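You operate a simulated robot arm through the tools that you are given. There is no shell and no other tool. Be economical: measure what you need, move in short steps, check, and stop when the job is done.

The job below is to be done with a simulated robot arm. You get a single attempt, and the scene is never put back.

JOB
Put things in order on the top of the sorting table. At the end: the brown pine cone from the top of the sorting table stands where the yellow cloth weight stood; the yellow cloth weight stands where the clear jar for stones stood; the clear jar for stones is on the silver round tray; the black ink cartridge (marked "INK 20") from the top of the sorting table stands on top of the red pocket book; the purple gel carton stands on top of the cream crumpled paper; whatever was shut is shut again. Leave all else as you found it, and nothing knocked over.

It is judged by the outcome, as a careful person would: the job done as asked, and still so three seconds after it is handed in. It fails if anything else is knocked over, pushed out of place, dropped, spilled or broken. Flat cloth is picked up by pressing the open fingertips on it (5 to 10 N) and closing them slowly along it; thin cloth reads only 2 to 8 mm in the jaws.

ROBOT AND FRAMES
A 6-joint arm with a two-finger parallel gripper, fixed in place. Base frame: the origin is at the foot of the arm, x ahead of it, y to its left, z up; the work surface is at about z = 0.66. Lengths are in m, angles in degrees, forces in N, time in s.
With the tool pointing down near the work surface it reaches from about 0.2 to 0.62 m from the base axis. Its first joint turns from -66.0 to 66.0 degrees. Payload 2.7 kg.
The tool frame sits at the grasp point between the pads (the TCP): z along the fingers, y along the line on which they close. The tips reach 0.023 m beyond it. The gripper opens to 0.094 m. The fingers are 0.038 m wide and 0.01 m thick; the gripper's body (0.054 by 0.096 m) begins 0.039 m behind the TCP.
Orientation is told as [roll, pitch, yaw] about the base's x, y, z axes, in that order, counted from this pose: with the fingers straight down and closing along the base's y, the tool's x points along the base's -x, its y along +y and its z along -z.

CONTROLS
- The arm moves only by the tool nudge_tool. Its argument "plan" is one flat list of numbers, 7 for each row, row after row: the finger opening in m, from 0 to 0.094, then the shift along the tool's x, y, z in m, then the turn, a rotation vector about the tool's x, y, z in degrees. In form: [grip, tx, ty, tz, rx, ry, rz, grip, tx, ty, tz, rx, ry, rz, ...]. A call has 1 to 8 rows; each row shifts and turns the commanded pose from where the row before left it, along the tool's axes as they then stand. Rows are played at 5 a second. More than 0.05 m and 8.6 degrees between two rows, or a gripper value outside its range, and nothing of the call is played. Where a pose cannot be reached the arm comes as near as it can. A force on the tool above 40 N (or 10 N above the force at the start of the call, whichever is more), or a blocked arm, ends the call early, and 0.2 s more pass. Each finger travels about 0.045 m/s and halts on what it meets, pressing with about 24 N; the grip force reading is that of the motor and also rises with nothing between the fingers. The clock runs only during rows and for 0.2 s after the last one: add rows that do not move to give the fingers time. The reply holds the time, the measured pose of the TCP, the force on the tool along the base axes, the opening and the grip force, in the units named above and with some noise, and new pictures: "pictures" is both (left out), scene, wrist or none.
- Cameras (640 x 400 px; columns grow to the right, rows downward): "scene" is fixed at [0.0705, -0.4538, 1.3833]; the picture's right is [0.70, -0.71, 0.00], its down [-0.56, -0.55, -0.62] and it looks along [0.44, 0.44, -0.78] (base axes); focal length 319 px, centre (320, 200). "wrist" rides on the gripper at [-0.039, 0, -0.044] in the tool frame; the picture's right is [0.00, -1.00, 0.00], its down [0.97, 0.00, -0.24] and it looks along [0.24, 0.00, 0.97] (tool axes); focal length 218 px, centre (320, 200). There is no depth. A picture from a camera that has moved, and an enlarged one, comes with that camera's place and axes in the base frame and with its lens. The place of the scene camera against the robot may be out by one fixed shift of up to 0.012 m in any direction.
- inspect(camera, box): a new picture of the part [left, top, right, bottom] of that camera's present view, enlarged. It takes no simulated time.
- job_done(): hands the job in; it is judged then, once.

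Go step by step. Nothing tells you positions but the pictures and the camera data: compare them with the known pose of the tool, close in by small moves and look again before you grip or let go. The budget is 120 turns and 150 pictures, counting those below and the enlarged ones. Unless the task says otherwise, let go and move clear before handing in, and close with one line.

The tools are called after ">>>" by a JSON object that holds its "method" and its "body". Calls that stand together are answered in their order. nudge_tool: Moves the arm, as the interface text tells. Its arguments: {"type":"object","properties":{"plan":{"type":"array"},"pictures":{"type":"string","enum":["both","scene","wrist","none"]}},"required":["plan"]} The other tools are called the same way: inspect (camera, box) takes an enlarged picture of a part of a camera's view; job_done () hands the job in.

At the start:

```text
clock: 0.0
tcp_pos: [0.4514, 0.0824, 0.9804]
tcp_rot: [0.1, 0.0, 0.0]
force: [0.8, -0.1, -0.6]
opening: 0.0941
gripper_force: 0.1
```

scene: 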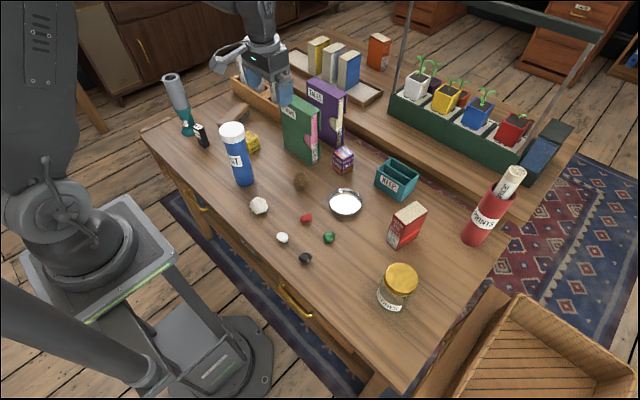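
wrist: 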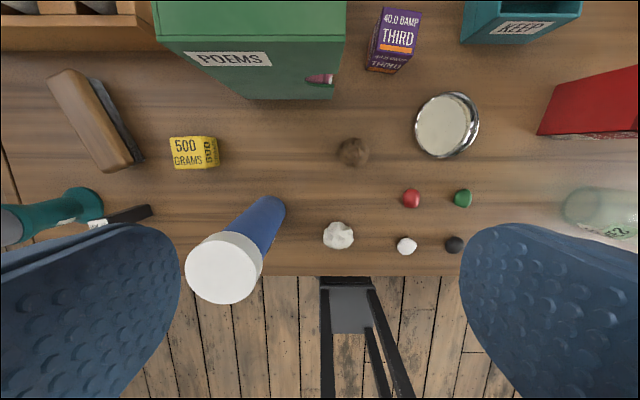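

I see the table with many items; I'll enlarge the main areas to identify each object before moving.

>>> {"method": "inspect", "body": {"camera": "scene", "box": [140, 60, 300, 160]}}

>>> {"method": "inspect", "body": {"camera": "scene", "box": [220, 140, 380, 240]}}

>>> {"method": "inspect", "body": {"camera": "scene", "box": [320, 160, 540, 320]}}

>>> {"method": "inspect", "body": {"camera": "scene", "box": [220, 20, 420, 140]}}

```text
4.00 times, centred on (220, 110) of scene
camera zoom: at [0.0705, -0.4538, 1.3833], right [0.7, -0.71, 0.0], down [-0.56, -0.55, -0.62], along [0.44, 0.44, -0.78], focal length 1276 px, centre (720, 560)
```

zoom: 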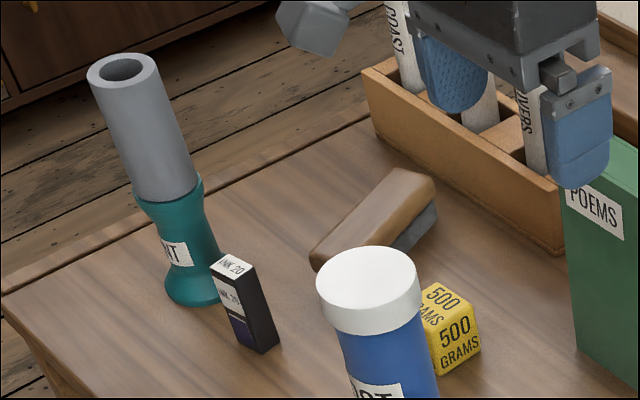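

```text
4.00 times, centred on (300, 190) of scene
camera zoom: at [0.0705, -0.4538, 1.3833], right [0.7, -0.71, 0.0], down [-0.56, -0.55, -0.62], along [0.44, 0.44, -0.78], focal length 1276 px, centre (400, 240)
```

zoom: 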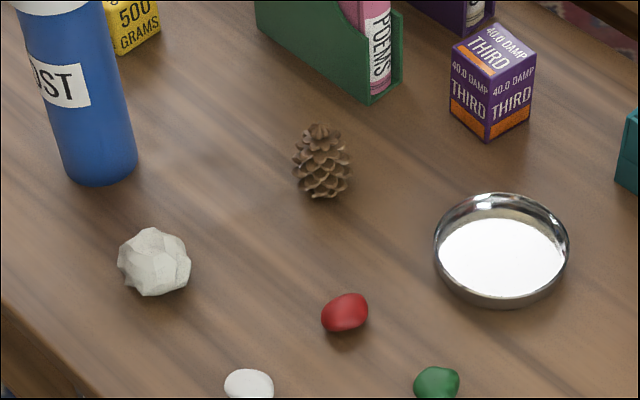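

```text
2.50 times, centred on (430, 240) of scene
camera zoom: at [0.0705, -0.4538, 1.3833], right [0.7, -0.71, 0.0], down [-0.56, -0.55, -0.62], along [0.44, 0.44, -0.78], focal length 797 px, centre (45, 100)
```

zoom: 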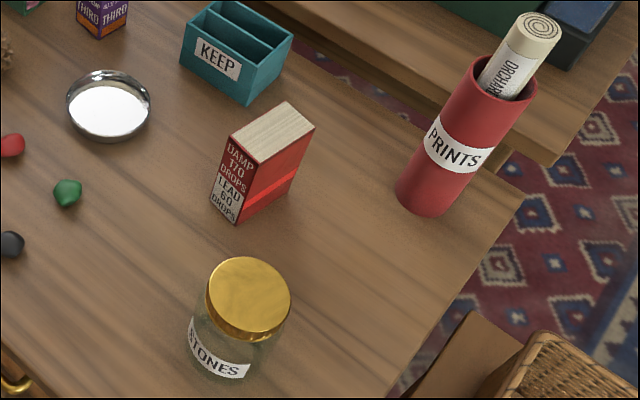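

```text
3.20 times, centred on (320, 80) of scene
camera zoom: at [0.0705, -0.4538, 1.3833], right [0.7, -0.71, 0.0], down [-0.56, -0.55, -0.62], along [0.44, 0.44, -0.78], focal length 1021 px, centre (320, 584)
```

zoom: 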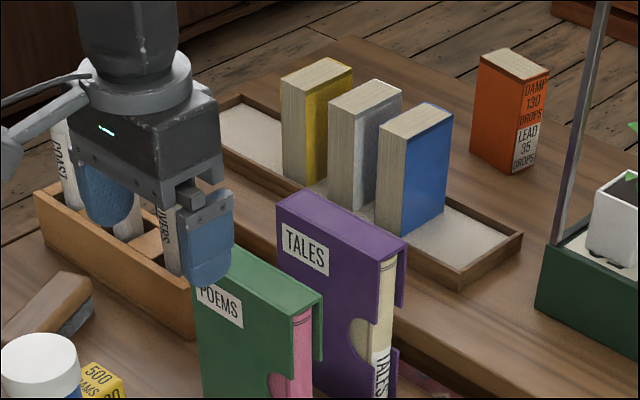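

The jar is near (0.38,-0.38), the tray near (0.52,-0.12), the weight near (0.48,0.28), the cone near (0.48,0.03), the paper near (0.34,0.05), the ink near (0.38,0.41), the red book near (0.53,-0.30) and the gel near (0.62,-0.02). I'll start with the jar and move high toward it for a closer look.

>>> {"method": "nudge_tool", "body": {"plan": [0.094, 0.008, -0.048, 0.005, 0, 0, 0, 0.094, 0.008, -0.048, 0.005, 0, 0, 0, 0.094, 0.008, -0.048, 0.005, 0, 0, 0, 0.094, 0.008, -0.048, 0.005, 0, 0, 0, 0.094, 0.008, -0.048, 0.005, 0, 0, 0, 0.094, 0.008, -0.048, 0.005, 0, 0, 0, 0.094, 0.008, -0.048, 0.005, 0, 0, 0, 0.094, 0.008, -0.048, 0.005, 0, 0, 0]}}

```text
clock: 1.8
tcp_pos: [0.3853, -0.3053, 0.9408]
tcp_rot: [0.2, 0.1, 0.1]
force: [-0.5, 0.1, -0.7]
opening: 0.094
gripper_force: 0.1
camera wrist: at [0.4241, -0.3051, 0.9865], right [0.0, -1.0, 0.0], down [-0.97, 0.0, 0.24], along [-0.24, 0.0, -0.97], focal length 218 px, centre (320, 200)
```

scene: 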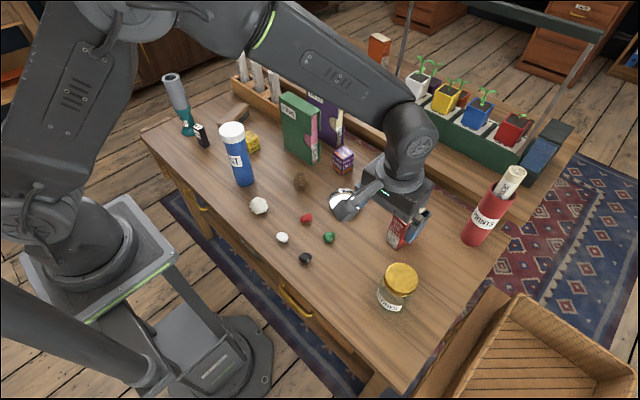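
wrist: 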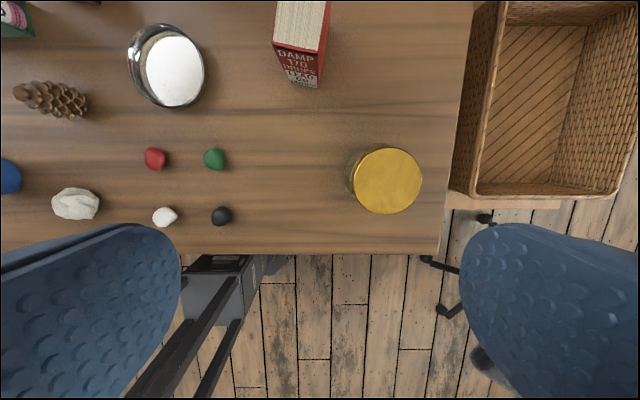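

The lid centre is near (0.387,-0.380), and the jar looks about 0.075 m wide. I'll centre above it and lower a little to judge its height.

>>> {"method": "nudge_tool", "body": {"plan": [0.094, 0, -0.037, 0.0, 0, 0, 0, 0.094, 0, -0.037, 0.03, 0, 0, 0, 0.094, 0, 0, 0.03, 0, 0, 0, 0.094, 0, 0, 0.01, 0, 0, 0]}}

>>> {"method": "inspect", "body": {"camera": "scene", "box": [340, 200, 500, 300]}}

```text
clock: 2.8
tcp_pos: [0.3863, -0.377, 0.8695]
tcp_rot: [-0.1, 0.0, 0.1]
force: [0.6, 0.2, -0.5]
opening: 0.0938
gripper_force: 0.0
camera wrist: at [0.425, -0.3765, 0.9146], right [0.0, -1.0, 0.0], down [-0.97, 0.0, 0.24], along [-0.24, 0.0, -0.97], focal length 218 px, centre (320, 200)
```

scene: 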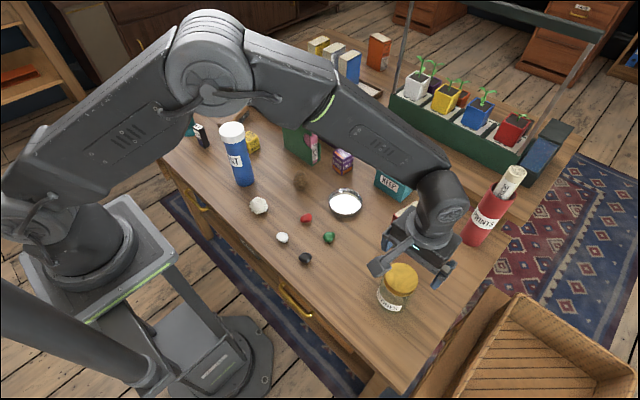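
wrist: 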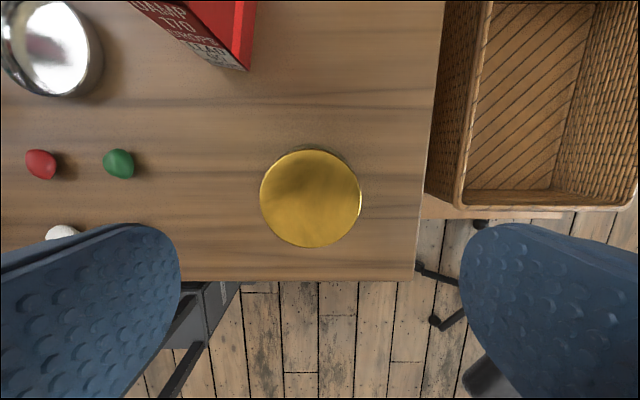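

```text
4.00 times, centred on (420, 250) of scene
camera zoom: at [0.0705, -0.4538, 1.3833], right [0.7, -0.71, 0.0], down [-0.56, -0.55, -0.62], along [0.44, 0.44, -0.78], focal length 1276 px, centre (-80, 0)
```

zoom: 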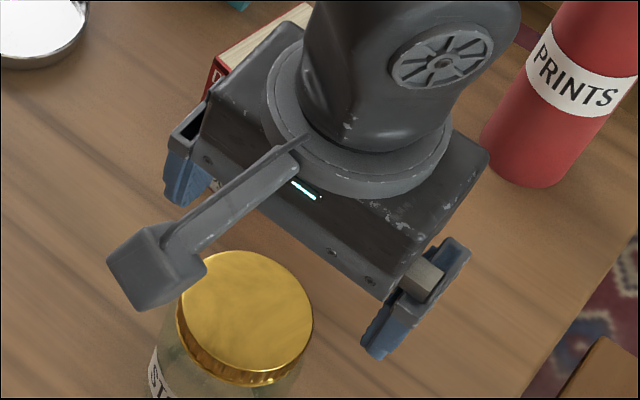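

Parallax between the two views puts the lid top near z≈0.775, centred at (0.392,-0.371). I'll re-centre and lower to z=0.80.

>>> {"method": "nudge_tool", "body": {"plan": [0.094, -0.006, 0.006, 0.02, 0, 0, 0, 0.094, 0, 0, 0.03, 0, 0, 0, 0.094, 0, 0, 0.02, 0, 0, 0, 0.094, 0, 0, 0, 0, 0, 0]}}

>>> {"method": "inspect", "body": {"camera": "scene", "box": [350, 230, 470, 330]}}

```text
clock: 3.8
tcp_pos: [0.3922, -0.3686, 0.8006]
tcp_rot: [0.0, -0.1, 0.1]
force: [0.2, 0.2, -0.5]
opening: 0.094
gripper_force: 0.0
camera wrist: at [0.4318, -0.3682, 0.8461], right [0.0, -1.0, 0.0], down [-0.97, 0.0, 0.24], along [-0.24, 0.0, -0.97], focal length 218 px, centre (320, 200)
```

scene: 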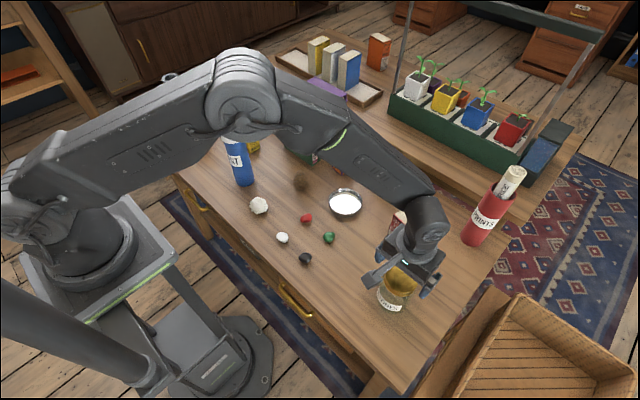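
wrist: 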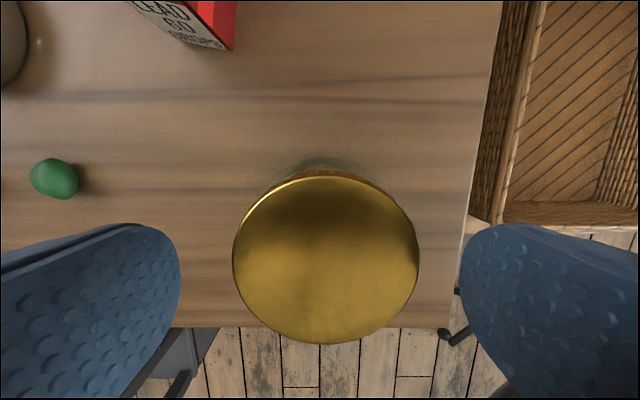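

```text
4.00 times, centred on (410, 280) of scene
camera zoom: at [0.0705, -0.4538, 1.3833], right [0.7, -0.71, 0.0], down [-0.56, -0.55, -0.62], along [0.44, 0.44, -0.78], focal length 1276 px, centre (-40, -120)
```

zoom: 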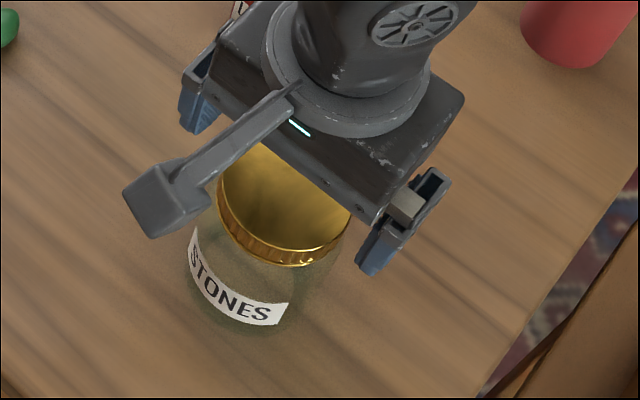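

The lid top is confirmed at z≈0.776, with diameter about 0.067. I'll lower to TCP z≈0.747 and close on the jar.

>>> {"method": "nudge_tool", "body": {"plan": [0.094, 0, -0.0015, 0.02, 0, 0, 0, 0.094, 0, 0, 0.02, 0, 0, 0, 0.094, 0, 0, 0.0135, 0, 0, 0, 0.085, 0, 0, 0, 0, 0, 0, 0.08, 0, 0, 0, 0, 0, 0, 0.075, 0, 0, 0, 0, 0, 0, 0.07, 0, 0, 0, 0, 0, 0, 0.065, 0, 0, 0, 0, 0, 0]}}

```text
clock: 5.6
tcp_pos: [0.3934, -0.3718, 0.7462]
tcp_rot: [0.0, -0.1, 0.2]
force: [0.3, -0.7, -0.6]
opening: 0.0736
gripper_force: 23.5
camera wrist: at [0.4334, -0.3716, 0.7922], right [0.0, -1.0, 0.0], down [-0.97, 0.0, 0.24], along [-0.24, 0.0, -0.97], focal length 218 px, centre (320, 200)
```

scene: 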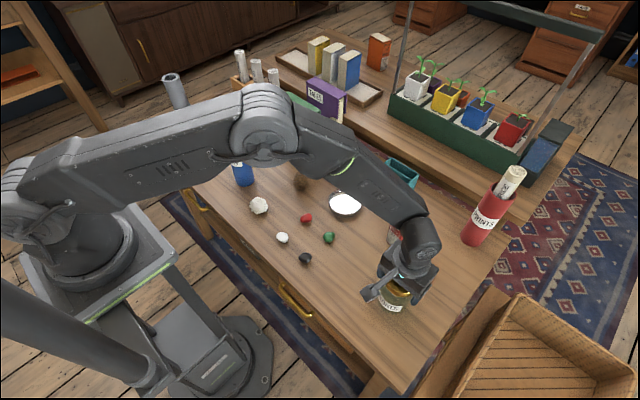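
wrist: 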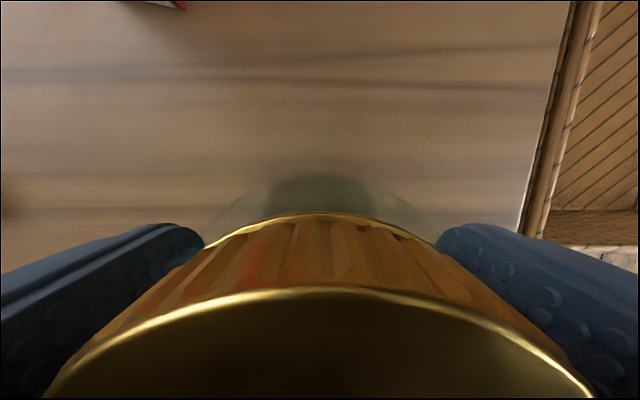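

The jar is gripped at 0.0736 m, and its original spot is (0.393,-0.372). I'll lift it straight up and check.

>>> {"method": "nudge_tool", "body": {"plan": [0.06, 0, 0, 0, 0, 0, 0, 0.06, 0, 0, -0.01, 0, 0, 0, 0.06, 0, 0, -0.02, 0, 0, 0, 0.06, 0, 0, -0.03, 0, 0, 0, 0.06, 0, 0, -0.03, 0, 0, 0, 0.06, 0, 0, -0.03, 0, 0, 0]}}

>>> {"method": "inspect", "body": {"camera": "scene", "box": [340, 190, 480, 330]}}

```text
clock: 7.0
tcp_pos: [0.3935, -0.3727, 0.8675]
tcp_rot: [0.0, 0.1, 0.2]
force: [-0.3, -0.8, -1.3]
opening: 0.0735
gripper_force: 24.2
camera wrist: at [0.4325, -0.372, 0.9126], right [0.0, -1.0, 0.0], down [-0.97, 0.0, 0.24], along [-0.24, 0.0, -0.97], focal length 218 px, centre (320, 200)
```

scene: 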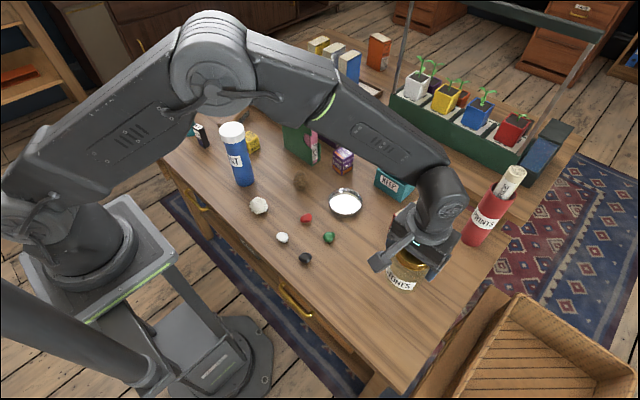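
wrist: 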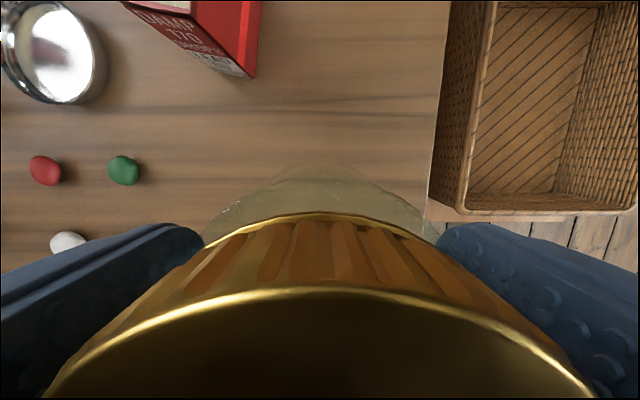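

```text
2.86 times, centred on (410, 260) of scene
camera zoom: at [0.0705, -0.4539, 1.3833], right [0.7, -0.71, 0.0], down [-0.56, -0.55, -0.62], along [0.44, 0.44, -0.78], focal length 911 px, centre (63, 29)
```

zoom: 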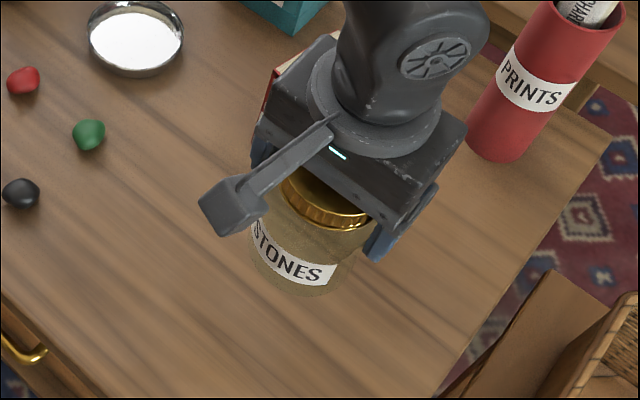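

The jar is held upright. I'll carry it part of the way, away from the red book, with the tray in view for measuring.

>>> {"method": "nudge_tool", "body": {"plan": [0.06, 0, 0.03, 0, 0, 0, 0, 0.06, 0, 0.04, 0, 0, 0, 0, 0.06, 0, 0.04, 0, 0, 0, 0, 0.06, -0.01, 0.04, 0, 0, 0, 0, 0.06, -0.02, 0.03, 0, 0, 0, 0, 0.06, -0.01, 0.02, 0, 0, 0, 0, 0.06, 0, 0, 0, 0, 0, 0]}}

```text
clock: 8.6
tcp_pos: [0.4337, -0.1699, 0.8666]
tcp_rot: [0.1, 0.1, 0.0]
force: [-0.6, -0.2, -1.8]
opening: 0.0737
gripper_force: 24.0
camera wrist: at [0.4729, -0.169, 0.9121], right [0.0, -1.0, 0.0], down [-0.97, 0.0, 0.24], along [-0.24, 0.0, -0.97], focal length 218 px, centre (320, 200)
```

scene: 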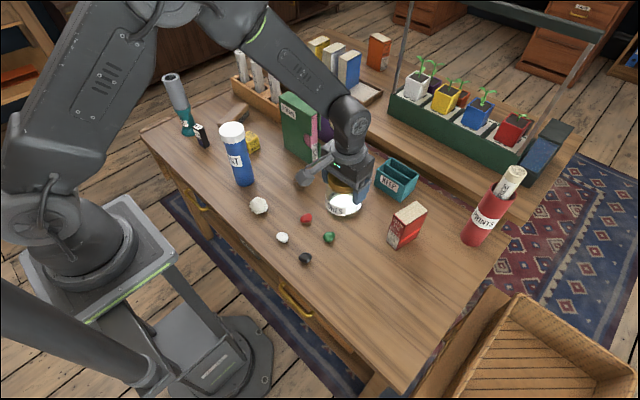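
wrist: 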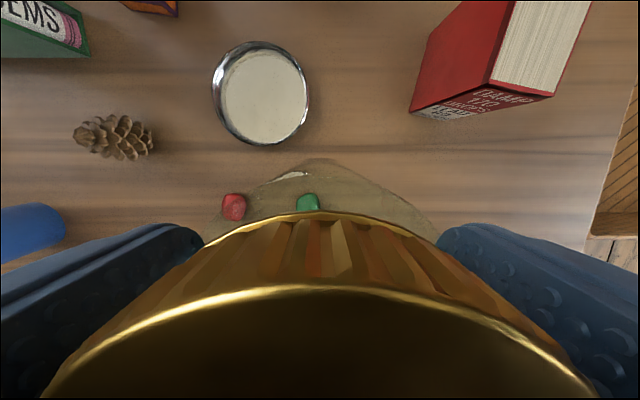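

The tray centre works out at about (0.524,-0.110), with an inner floor about 0.09 m wide. I'll move over it and lower most of the way.

>>> {"method": "nudge_tool", "body": {"plan": [0.06, -0.03, 0.02, 0, 0, 0, 0, 0.06, -0.03, 0.02, 0, 0, 0, 0, 0.06, -0.03, 0.0195, 0, 0, 0, 0, 0.06, 0, 0, 0.03, 0, 0, 0, 0.06, 0, 0, 0.03, 0, 0, 0, 0.06, 0, 0, 0.02, 0, 0, 0, 0.06, 0, 0, 0.01, 0, 0, 0, 0.06, 0, 0, 0, 0, 0, 0]}}

>>> {"method": "inspect", "body": {"camera": "scene", "box": [290, 140, 410, 240]}}

```text
clock: 10.4
tcp_pos: [0.5235, -0.1111, 0.7758]
tcp_rot: [0.1, -0.1, 0.0]
force: [-0.5, -0.3, -2.4]
opening: 0.0738
gripper_force: 24.4
camera wrist: at [0.5625, -0.1119, 0.8217], right [0.0, -1.0, 0.0], down [-0.97, 0.0, 0.24], along [-0.24, 0.0, -0.97], focal length 218 px, centre (320, 200)
```

scene: 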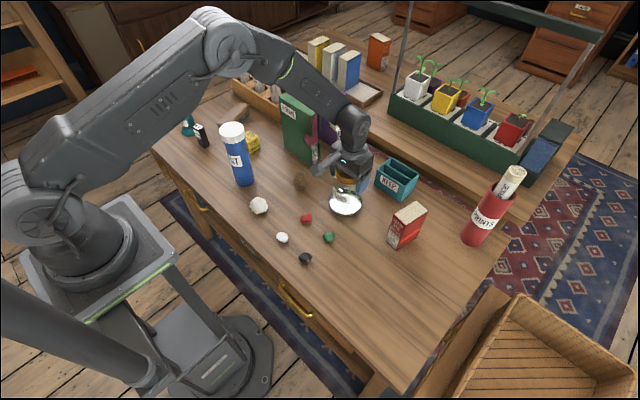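
wrist: 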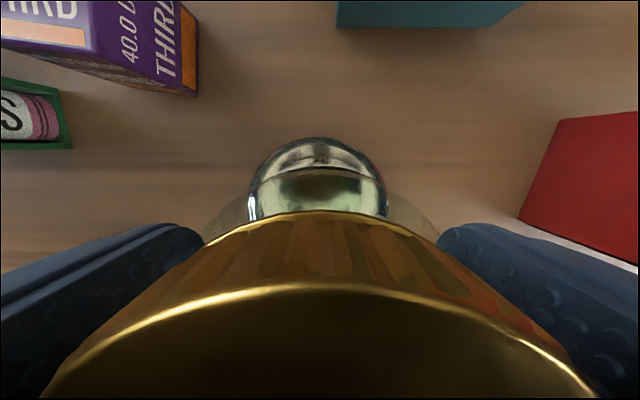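

```text
4.00 times, centred on (350, 190) of scene
camera zoom: at [0.0705, -0.4538, 1.3833], right [0.7, -0.71, 0.0], down [-0.56, -0.55, -0.62], along [0.44, 0.44, -0.78], focal length 1276 px, centre (200, 240)
```

zoom: 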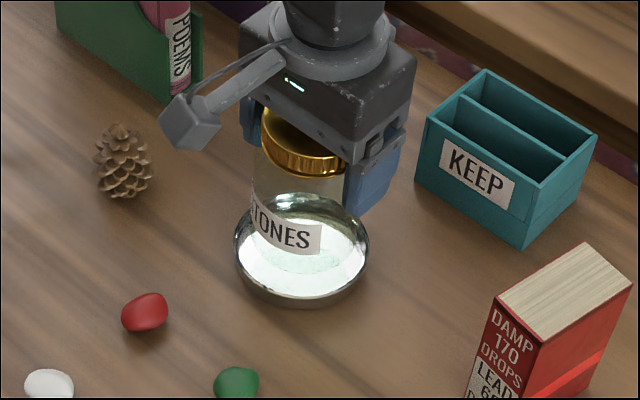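

The jar is well centred over the tray. I'll lower it gently and watch the force.

>>> {"method": "nudge_tool", "body": {"plan": [0.06, 0, 0, 0.008, 0, 0, 0, 0.06, 0, 0, 0.007, 0, 0, 0, 0.06, 0, 0, 0.004, 0, 0, 0, 0.06, 0, 0, 0, 0, 0, 0], "pictures": "none"}}

>>> {"method": "inspect", "body": {"camera": "scene", "box": [290, 140, 410, 240]}}

```text
clock: 11.4
tcp_pos: [0.524, -0.1111, 0.7564]
tcp_rot: [0.0, 0.0, 0.1]
force: [0.6, 0.2, -1.9]
opening: 0.0737
gripper_force: 23.9
```

```text
4.00 times, centred on (350, 190) of scene
camera zoom: at [0.0705, -0.4538, 1.3833], right [0.7, -0.71, 0.0], down [-0.56, -0.55, -0.62], along [0.44, 0.44, -0.78], focal length 1276 px, centre (200, 240)
```

zoom: 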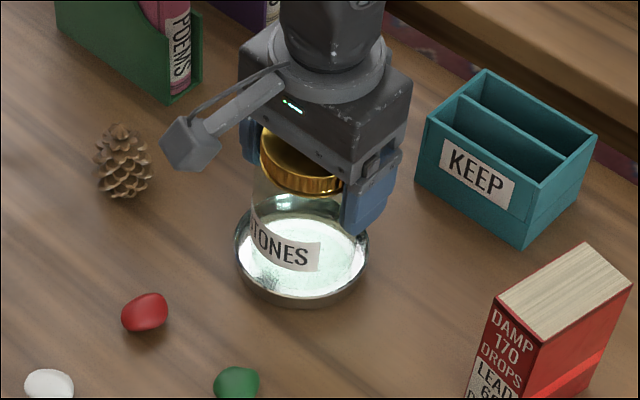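

Still in the air by a few mm. I'll lower in 2 mm steps to contact.

>>> {"method": "nudge_tool", "body": {"plan": [0.06, 0, 0, 0.002, 0, 0, 0, 0.06, 0, 0, 0.002, 0, 0, 0, 0.06, 0, 0, 0.001, 0, 0, 0, 0.06, 0, 0, 0, 0, 0, 0], "pictures": "none"}}

```text
clock: 12.4
tcp_pos: [0.5232, -0.1121, 0.7546]
tcp_rot: [0.1, 0.1, 0.1]
force: [0.8, 0.1, -2.1]
opening: 0.0736
gripper_force: 23.8
```

>>> {"method": "nudge_tool", "body": {"plan": [0.06, 0, 0, 0.001, 0, 0, 0, 0.06, 0, 0, 0, 0, 0, 0, 0.06, 0, 0, 0, 0, 0, 0], "pictures": "none"}}

>>> {"method": "inspect", "body": {"camera": "scene", "box": [310, 160, 390, 230]}}

```text
clock: 13.2
tcp_pos: [0.5227, -0.1111, 0.7525]
tcp_rot: [0.2, 0.0, 0.1]
force: [-0.1, 0.2, -2.3]
opening: 0.0737
gripper_force: 23.7
```

```text
5.71 times, centred on (350, 195) of scene
camera zoom: at [0.0705, -0.4538, 1.3833], right [0.7, -0.71, 0.0], down [-0.56, -0.55, -0.62], along [0.44, 0.44, -0.78], focal length 1822 px, centre (149, 229)
```

zoom: 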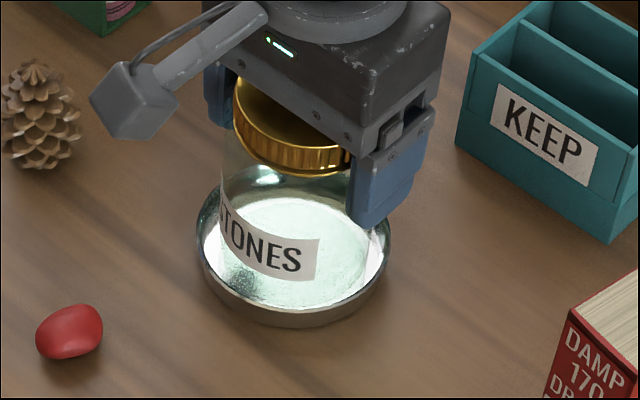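

>>> {"method": "nudge_tool", "body": {"plan": [0.06, 0, 0, 0.001, 0, 0, 0, 0.06, 0, 0, 0.001, 0, 0, 0, 0.06, 0, 0, 0, 0, 0, 0], "pictures": "none"}}

```text
clock: 14.0
tcp_pos: [0.5229, -0.1103, 0.7512]
tcp_rot: [0.0, -0.1, 0.1]
force: [-1.3, -1.1, 5.8]
opening: 0.0736
gripper_force: 24.7
```

Contact: the force rose to +5.8 N. I'll release slowly.

>>> {"method": "nudge_tool", "body": {"plan": [0.075, 0, 0, -0.001, 0, 0, 0, 0.078, 0, 0, 0, 0, 0, 0, 0.083, 0, 0, 0, 0, 0, 0, 0.088, 0, 0, 0, 0, 0, 0, 0.094, 0, 0, 0, 0, 0, 0, 0.094, 0, 0, 0, 0, 0, 0], "pictures": "none"}}

>>> {"method": "inspect", "body": {"camera": "scene", "box": [310, 160, 390, 230]}}

```text
clock: 15.4
tcp_pos: [0.5233, -0.112, 0.7516]
tcp_rot: [0.1, 0.1, 0.1]
force: [0.5, 0.2, 0.1]
opening: 0.0942
gripper_force: 0.1
```

```text
5.71 times, centred on (350, 195) of scene
camera zoom: at [0.0705, -0.4538, 1.3833], right [0.7, -0.71, 0.0], down [-0.56, -0.55, -0.62], along [0.44, 0.44, -0.78], focal length 1822 px, centre (149, 229)
```

zoom: 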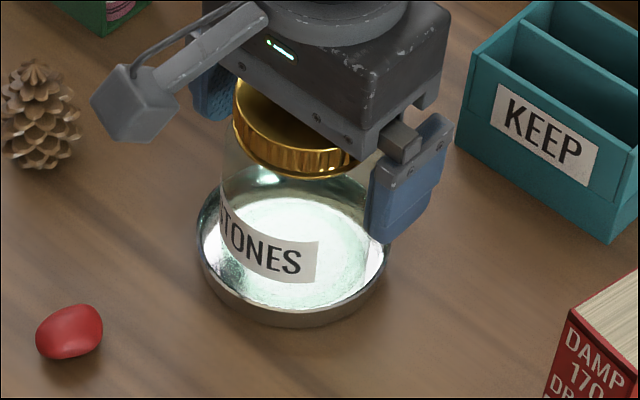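

The jar stands on the tray. I'll retreat upward and travel toward the yellow weight.

>>> {"method": "nudge_tool", "body": {"plan": [0.094, 0, 0, -0.02, 0, 0, 0, 0.094, 0, 0, -0.045, 0, 0, 0, 0.094, 0, 0, -0.045, 0, 0, 0, 0.094, 0, 0, -0.045, 0, 0, 0, 0.094, 0.01, 0.048, 0, 0, 0, 0, 0.094, 0.01, 0.048, 0, 0, 0, 0, 0.094, 0.01, 0.048, 0, 0, 0, 0, 0.094, 0.01, 0.048, 0, 0, 0, 0]}}

>>> {"method": "nudge_tool", "body": {"plan": [0.094, 0.01, 0.048, 0, 0, 0, 0, 0.094, 0.005, 0.048, 0, 0, 0, 0, 0.094, 0, 0.048, 0, 0, 0, 0, 0.094, 0, 0.048, 0, 0, 0, 0, 0.094, 0, 0, 0, 0, 0, 0]}}

```text
clock: 17.2
tcp_pos: [0.4842, 0.0791, 0.9044]
tcp_rot: [0.0, 0.0, 0.1]
force: [0.0, -0.1, -0.1]
opening: 0.0939
gripper_force: 0.2
camera wrist: at [0.5233, 0.0789, 0.95], right [0.0, -1.0, 0.0], down [-0.97, 0.0, 0.24], along [-0.24, 0.0, -0.97], focal length 218 px, centre (320, 200)
```

scene: 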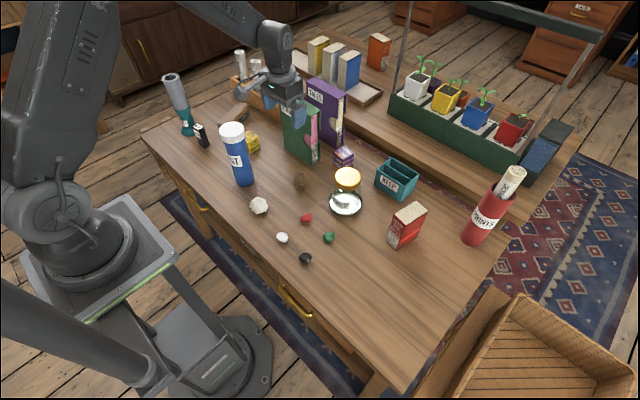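
wrist: 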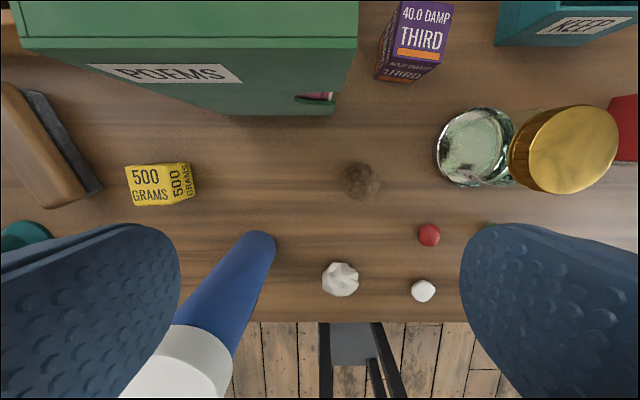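

```text
clock: 18.4
tcp_pos: [0.467, 0.2727, 0.9092]
tcp_rot: [0.1, 0.0, 0.0]
force: [-0.1, 0.6, -0.6]
opening: 0.0941
gripper_force: 0.0
camera wrist: at [0.5065, 0.2716, 0.9554], right [0.0, -1.0, 0.0], down [-0.97, 0.0, 0.24], along [-0.24, 0.0, -0.97], focal length 218 px, centre (320, 200)
```

scene: 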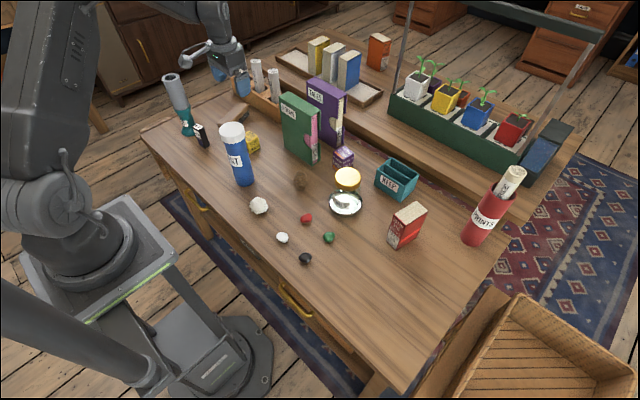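
wrist: 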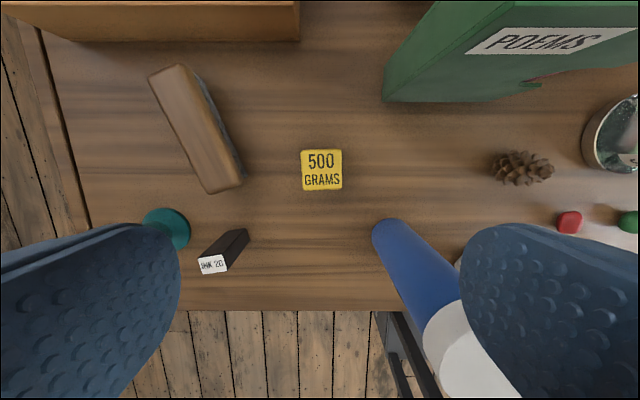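

The weight is a cube about 0.046 m wide, square to the axes, centred near (0.481,0.270). I'll descend above it.

>>> {"method": "nudge_tool", "body": {"plan": [0.094, -0.014, -0.002, 0.03, 0, 0, 0, 0.094, 0, 0, 0.045, 0, 0, 0, 0.094, 0, 0, 0.045, 0, 0, 0, 0.094, 0, 0, 0.03, 0, 0, 0, 0.094, 0, 0, 0, 0, 0, 0], "pictures": "wrist"}}

```text
clock: 19.6
tcp_pos: [0.4835, 0.2683, 0.7565]
tcp_rot: [0.2, -0.1, 0.0]
force: [0.0, 0.7, -0.8]
opening: 0.0937
gripper_force: 0.0
camera wrist: at [0.5221, 0.2677, 0.8018], right [0.0, -1.0, 0.0], down [-0.97, 0.0, 0.24], along [-0.24, 0.0, -0.97], focal length 218 px, centre (320, 200)
```

wrist: 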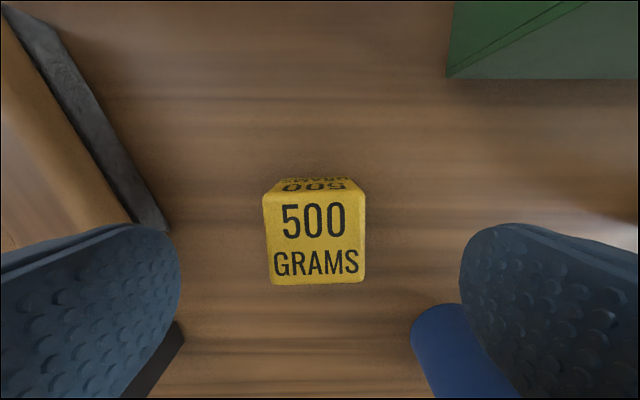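

>>> {"method": "nudge_tool", "body": {"plan": [0.094, 0.004, 0.002, 0.02, 0, 0, 0, 0.094, 0, 0, 0.025, 0, 0, 0, 0.094, 0, 0, 0.02, 0, 0, 0, 0.094, 0, 0, 0.004, 0, 0, 0, 0.07, 0, 0, 0, 0, 0, 0, 0.055, 0, 0, 0, 0, 0, 0, 0.04, 0, 0, 0, 0, 0, 0, 0.036, 0, 0, 0, 0, 0, 0], "pictures": "wrist"}}

```text
clock: 21.4
tcp_pos: [0.4776, 0.272, 0.688]
tcp_rot: [0.0, 0.0, 0.1]
force: [-0.3, -1.4, 0.4]
opening: 0.046
gripper_force: 24.5
camera wrist: at [0.5172, 0.2717, 0.7326], right [0.0, -1.0, 0.0], down [-0.97, 0.0, 0.24], along [-0.24, 0.0, -0.97], focal length 218 px, centre (320, 200)
```

wrist: 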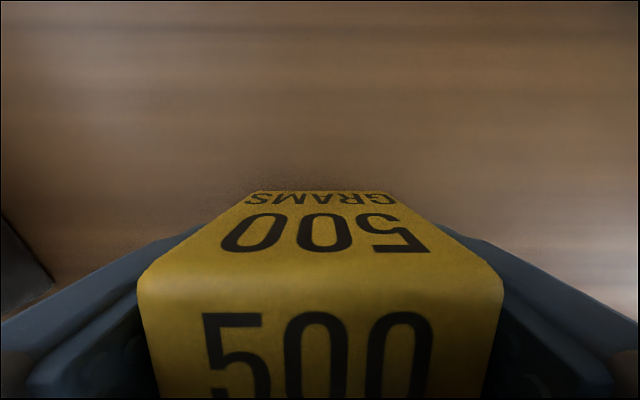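

The weight is gripped at 0.046 m. I'll lift it high and carry it to the jar's old spot.

>>> {"method": "nudge_tool", "body": {"plan": [0.036, 0, 0, -0.01, 0, 0, 0, 0.036, 0, 0, -0.03, 0, 0, 0, 0.036, 0, 0, -0.045, 0, 0, 0, 0.036, 0, 0, -0.045, 0, 0, 0, 0.036, 0, 0, -0.045, 0, 0, 0, 0.036, 0, 0, -0.045, 0, 0, 0, 0.036, 0, -0.03, 0, 0, 0, 0, 0.036, 0.005, -0.045, 0, 0, 0, 0], "pictures": "scene"}}

>>> {"method": "nudge_tool", "body": {"plan": [0.036, 0.008, -0.045, 0, 0, 0, 0, 0.036, 0.008, -0.045, 0, 0, 0, 0, 0.036, 0.008, -0.045, 0, 0, 0, 0, 0.036, 0.008, -0.045, 0, 0, 0, 0, 0.036, 0.008, -0.045, 0, 0, 0, 0, 0.036, 0.008, -0.045, 0, 0, 0, 0, 0.036, 0.008, -0.045, 0, 0, 0, 0, 0.036, 0.008, -0.045, 0, 0, 0, 0], "pictures": "none"}}

>>> {"method": "nudge_tool", "body": {"plan": [0.036, 0.008, -0.045, 0, 0, 0, 0, 0.036, 0.008, -0.045, 0, 0, 0, 0, 0.036, 0, -0.045, 0, 0, 0, 0, 0.036, 0, -0.045, 0.0, 0, 0, 0, 0.036, 0, -0.028, 0.03, 0, 0, 0, 0.036, 0, 0, 0.03, 0, 0, 0, 0.036, 0, 0, 0, 0, 0, 0]}}

```text
clock: 23.2
tcp_pos: [0.4729, 0.1972, 0.9088]
tcp_rot: [0.2, -0.1, 0.1]
force: [-0.3, -0.3, -2.9]
opening: 0.0457
gripper_force: 23.8
```

scene: 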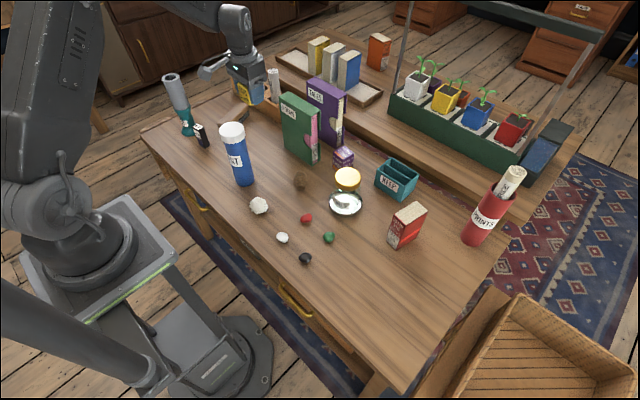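

```text
clock: 25.0
tcp_pos: [0.408, -0.166, 0.9042]
tcp_rot: [0.1, 0.0, 0.1]
force: [0.7, 0.4, -4.1]
opening: 0.0456
gripper_force: 24.3
```

```text
clock: 26.6
tcp_pos: [0.3954, -0.3728, 0.8433]
tcp_rot: [0.1, 0.0, 0.1]
force: [-0.5, 0.1, -3.3]
opening: 0.0463
gripper_force: 24.5
camera wrist: at [0.4341, -0.3719, 0.8896], right [0.0, -1.0, 0.0], down [-0.97, 0.0, 0.24], along [-0.24, 0.0, -0.97], focal length 218 px, centre (320, 200)
```

scene: 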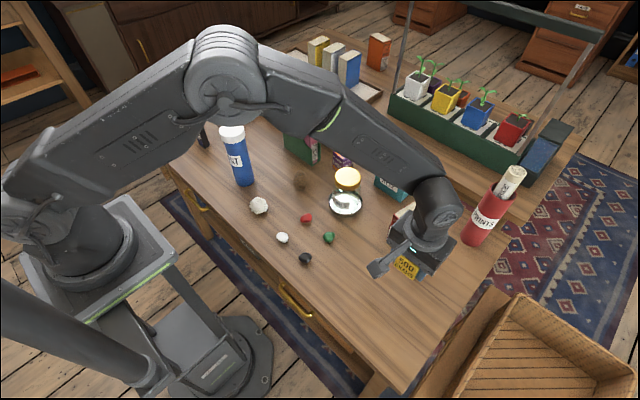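
wrist: 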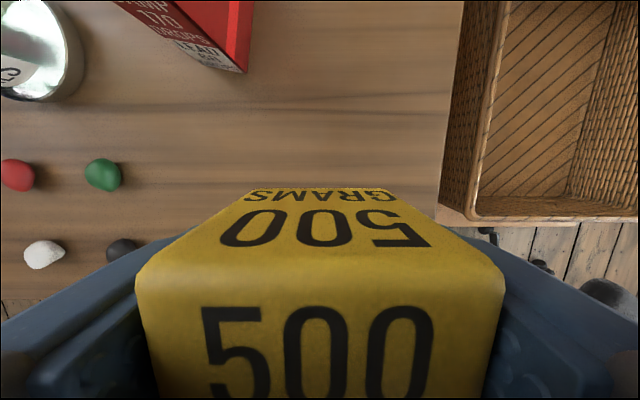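

Directly over the jar's old spot. I'll lower to just above the table.

>>> {"method": "nudge_tool", "body": {"plan": [0.036, 0.002, 0, 0.04, 0, 0, 0, 0.036, 0, 0, 0.045, 0, 0, 0, 0.036, 0, 0, 0.04, 0, 0, 0, 0.036, 0, 0, 0.02, 0, 0, 0, 0.036, 0, 0, 0.004, 0, 0, 0, 0.036, 0, 0, 0.0, 0, 0, 0], "pictures": "none"}}

>>> {"method": "nudge_tool", "body": {"plan": [0.036, 0, 0, 0.002, 0, 0, 0, 0.036, 0, 0, 0.001, 0, 0, 0, 0.036, 0, 0, 0.0, 0, 0, 0], "pictures": "none"}}

```text
clock: 28.0
tcp_pos: [0.3919, -0.3692, 0.6965]
tcp_rot: [0.1, 0.1, 0.2]
force: [-0.6, -0.4, -3.8]
opening: 0.0458
gripper_force: 24.0
```

```text
clock: 28.8
tcp_pos: [0.3921, -0.3719, 0.6941]
tcp_rot: [0.1, -0.1, 0.1]
force: [0.8, 0.6, -3.9]
opening: 0.046
gripper_force: 24.0
```

>>> {"method": "nudge_tool", "body": {"plan": [0.036, 0, 0, 0.002, 0, 0, 0, 0.036, 0, 0, 0.001, 0, 0, 0, 0.036, 0, 0, 0.001, 0, 0, 0, 0.036, 0, 0, 0.0, 0, 0, 0], "pictures": "none"}}

>>> {"method": "nudge_tool", "body": {"plan": [0.036, 0, 0, 0.001, 0, 0, 0, 0.036, 0, 0, 0.001, 0, 0, 0, 0.036, 0, 0, 0.0, 0, 0, 0], "pictures": "none"}}

```text
clock: 29.8
tcp_pos: [0.3911, -0.3702, 0.6914]
tcp_rot: [0.0, 0.0, 0.1]
force: [0.1, -0.8, -3.7]
opening: 0.0457
gripper_force: 23.7
```

```text
clock: 30.6
tcp_pos: [0.3914, -0.3707, 0.6875]
tcp_rot: [0.1, 0.0, 0.2]
force: [-0.1, -0.6, -4.1]
opening: 0.0459
gripper_force: 23.7
```

>>> {"method": "nudge_tool", "body": {"plan": [0.036, 0, 0, 0.001, 0, 0, 0, 0.036, 0, 0, 0.0005, 0, 0, 0, 0.036, 0, 0, 0.0, 0, 0, 0], "pictures": "none"}}

```text
clock: 31.4
tcp_pos: [0.3914, -0.3708, 0.6859]
tcp_rot: [-0.1, 0.0, 0.1]
force: [-1.3, 0.1, 0.9]
opening: 0.0462
gripper_force: 24.5
```

Contact. I'll release, keeping clear of the table, then lift and look.

>>> {"method": "nudge_tool", "body": {"plan": [0.05, 0, 0, 0, 0, 0, 0, 0.06, 0, 0, 0, 0, 0, 0, 0.075, 0, 0, 0, 0, 0, 0, 0.09, 0, 0, 0, 0, 0, 0, 0.09, 0, 0, -0.02, 0, 0, 0, 0.09, 0, 0, -0.04, 0, 0, 0, 0.09, 0, 0, -0.045, 0, 0, 0, 0.09, 0, 0, -0.045, 0, 0, 0]}}

```text
clock: 33.2
tcp_pos: [0.3908, -0.3689, 0.837]
tcp_rot: [0.2, 0.0, 0.0]
force: [-0.6, 0.2, 1.0]
opening: 0.09
gripper_force: 0.0
camera wrist: at [0.4303, -0.3692, 0.8826], right [0.0, -1.0, 0.0], down [-0.97, 0.0, 0.24], along [-0.24, 0.0, -0.97], focal length 218 px, centre (320, 200)
```

scene: 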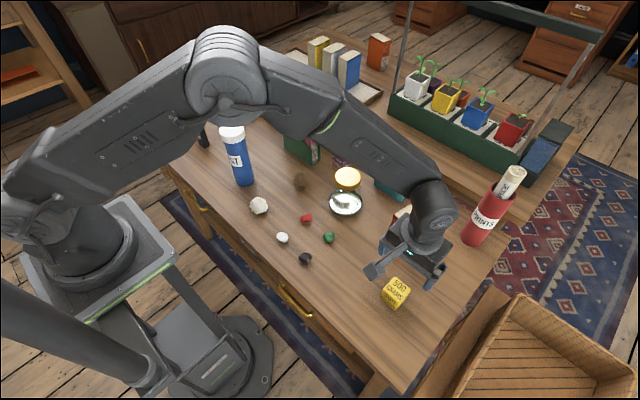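
wrist: 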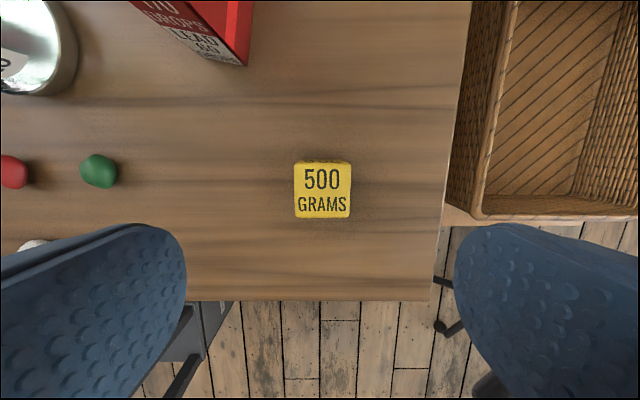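

The weight is in place. I'll look down on the red book on the way back.

>>> {"method": "nudge_tool", "body": {"plan": [0.09, 0, 0, -0.045, 0, 0, 0, 0.09, 0, 0, -0.045, 0, 0, 0, 0.09, -0.04, 0.025, 0, 0, 0, 0, 0.09, -0.04, 0.025, 0, 0, 0, 0, 0.09, -0.03, 0.02, 0, 0, 0, 0, 0.09, -0.01, 0.0, 0, 0, 0, 0, 0.09, 0, 0, 0, 0, 0, 0], "pictures": "wrist"}}

```text
clock: 34.8
tcp_pos: [0.511, -0.301, 0.9267]
tcp_rot: [0.1, -0.1, 0.1]
force: [0.4, 0.4, 0.1]
opening: 0.09
gripper_force: 0.1
camera wrist: at [0.5505, -0.3016, 0.9719], right [0.0, -1.0, 0.0], down [-0.97, 0.0, 0.24], along [-0.24, 0.0, -0.97], focal length 218 px, centre (320, 200)
```

wrist: 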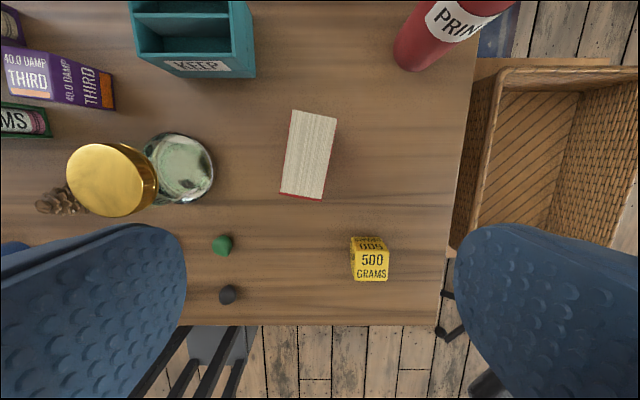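

The red book's top is centred at about (0.541,-0.291), z≈0.773, turned about -11°. Next I'll go over the pine cone.

>>> {"method": "nudge_tool", "body": {"plan": [0.09, 0.004, 0.047, 0, 0, 0, 0, 0.09, 0.004, 0.047, 0, 0, 0, 0, 0.09, 0.004, 0.047, 0, 0, 0, 0, 0.09, 0.004, 0.047, 0, 0, 0, 0, 0.09, 0.004, 0.047, 0, 0, 0, 0, 0.09, 0.004, 0.047, 0.02, 0, 0, 0, 0.09, 0.004, 0.047, 0.02, 0, 0, 0, 0.09, 0, 0, 0.02, 0, 0, 0], "pictures": "wrist"}}

```text
refused: row 6 steps farther than a row can; nothing moved
```

>>> {"method": "nudge_tool", "body": {"plan": [0.09, 0.004, 0.047, 0, 0, 0, 0, 0.09, 0.004, 0.047, 0, 0, 0, 0, 0.09, 0.004, 0.047, 0, 0, 0, 0, 0.09, 0.004, 0.047, 0, 0, 0, 0, 0.09, 0.004, 0.047, 0, 0, 0, 0, 0.09, 0.004, 0.047, 0.01, 0, 0, 0, 0.09, 0.004, 0.047, 0.01, 0, 0, 0, 0.09, 0, 0, 0.04, 0, 0, 0], "pictures": "wrist"}}

```text
clock: 36.6
tcp_pos: [0.4837, 0.0277, 0.87]
tcp_rot: [0.1, -0.1, 0.0]
force: [0.0, -0.4, -0.7]
opening: 0.0902
gripper_force: 0.0
camera wrist: at [0.5211, 0.0281, 0.9148], right [0.0, -1.0, 0.0], down [-0.97, 0.0, 0.24], along [-0.24, 0.0, -0.97], focal length 218 px, centre (320, 200)
```

wrist: 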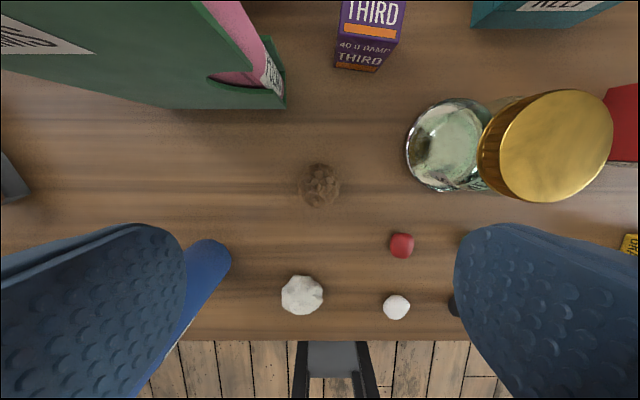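

The cone is right under the TCP. I'll lower and check.

>>> {"method": "nudge_tool", "body": {"plan": [0.09, 0, 0.001, 0.04, 0, 0, 0, 0.08, 0, 0, 0.04, 0, 0, 0, 0.075, 0, 0, 0.04, 0, 0, 0, 0.075, 0, 0, 0, 0, 0, 0], "pictures": "wrist"}}

>>> {"method": "inspect", "body": {"camera": "scene", "box": [250, 130, 350, 210]}}

```text
clock: 37.6
tcp_pos: [0.4839, 0.0273, 0.7476]
tcp_rot: [0.0, 0.0, 0.0]
force: [-0.4, -0.6, 0.6]
opening: 0.0749
gripper_force: 0.1
camera wrist: at [0.5228, 0.0271, 0.7931], right [0.0, -1.0, 0.0], down [-0.97, 0.0, 0.24], along [-0.24, 0.0, -0.97], focal length 218 px, centre (320, 200)
```

wrist: 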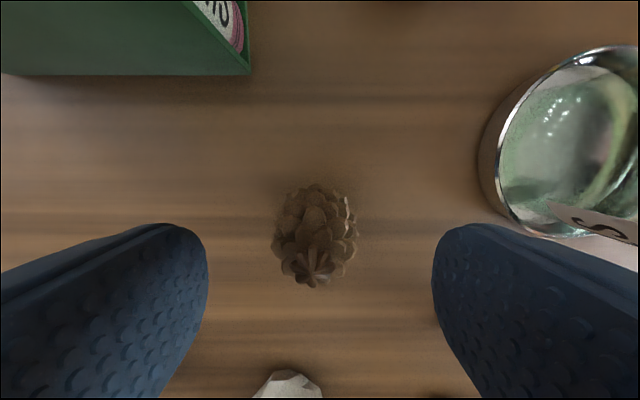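

```text
5.00 times, centred on (300, 170) of scene
camera zoom: at [0.0705, -0.4538, 1.3833], right [0.7, -0.71, 0.0], down [-0.56, -0.55, -0.62], along [0.44, 0.44, -0.78], focal length 1595 px, centre (420, 350)
```

zoom: 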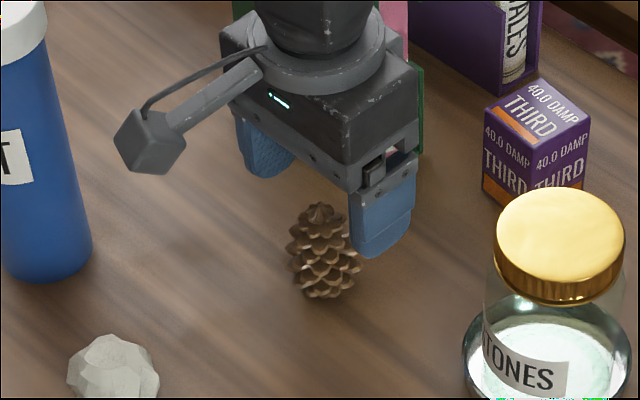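

>>> {"method": "nudge_tool", "body": {"plan": [0.075, 0.004, 0.001, 0.02, 0, 0, 0, 0.075, 0, 0, 0.02, 0, 0, 0, 0.075, 0, 0, 0.018, 0, 0, 0, 0.075, 0, 0, 0.002, 0, 0, 0, 0.06, 0, 0, 0, 0, 0, 0, 0.05, 0, 0, 0, 0, 0, 0, 0.04, 0, 0, 0, 0, 0, 0, 0.035, 0, 0, 0, 0, 0, 0], "pictures": "wrist"}}

>>> {"method": "inspect", "body": {"camera": "scene", "box": [250, 130, 350, 210]}}

```text
clock: 39.4
tcp_pos: [0.4794, 0.0291, 0.6875]
tcp_rot: [0.0, 0.1, 0.1]
force: [0.2, -0.1, 0.8]
opening: 0.0482
gripper_force: 24.0
camera wrist: at [0.518, 0.0294, 0.7331], right [0.0, -1.0, 0.0], down [-0.97, 0.0, 0.24], along [-0.24, 0.0, -0.97], focal length 218 px, centre (320, 200)
```

wrist: 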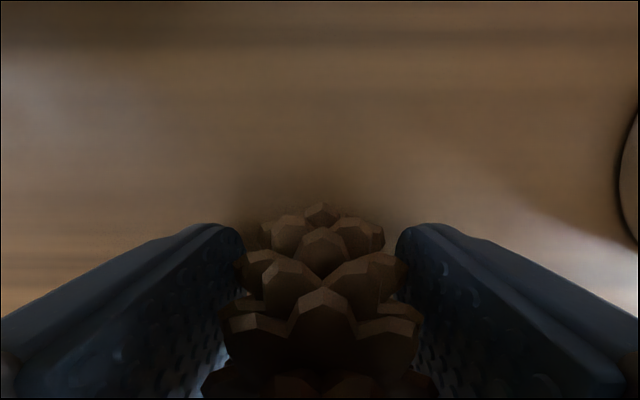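

```text
5.00 times, centred on (300, 170) of scene
camera zoom: at [0.0705, -0.4538, 1.3833], right [0.7, -0.71, 0.0], down [-0.56, -0.55, -0.62], along [0.44, 0.44, -0.78], focal length 1595 px, centre (420, 350)
```

zoom: 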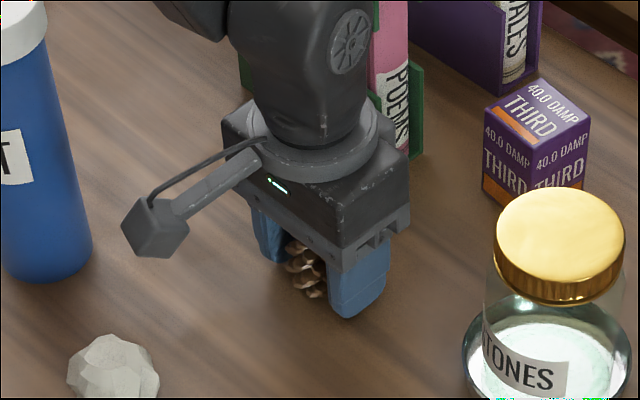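

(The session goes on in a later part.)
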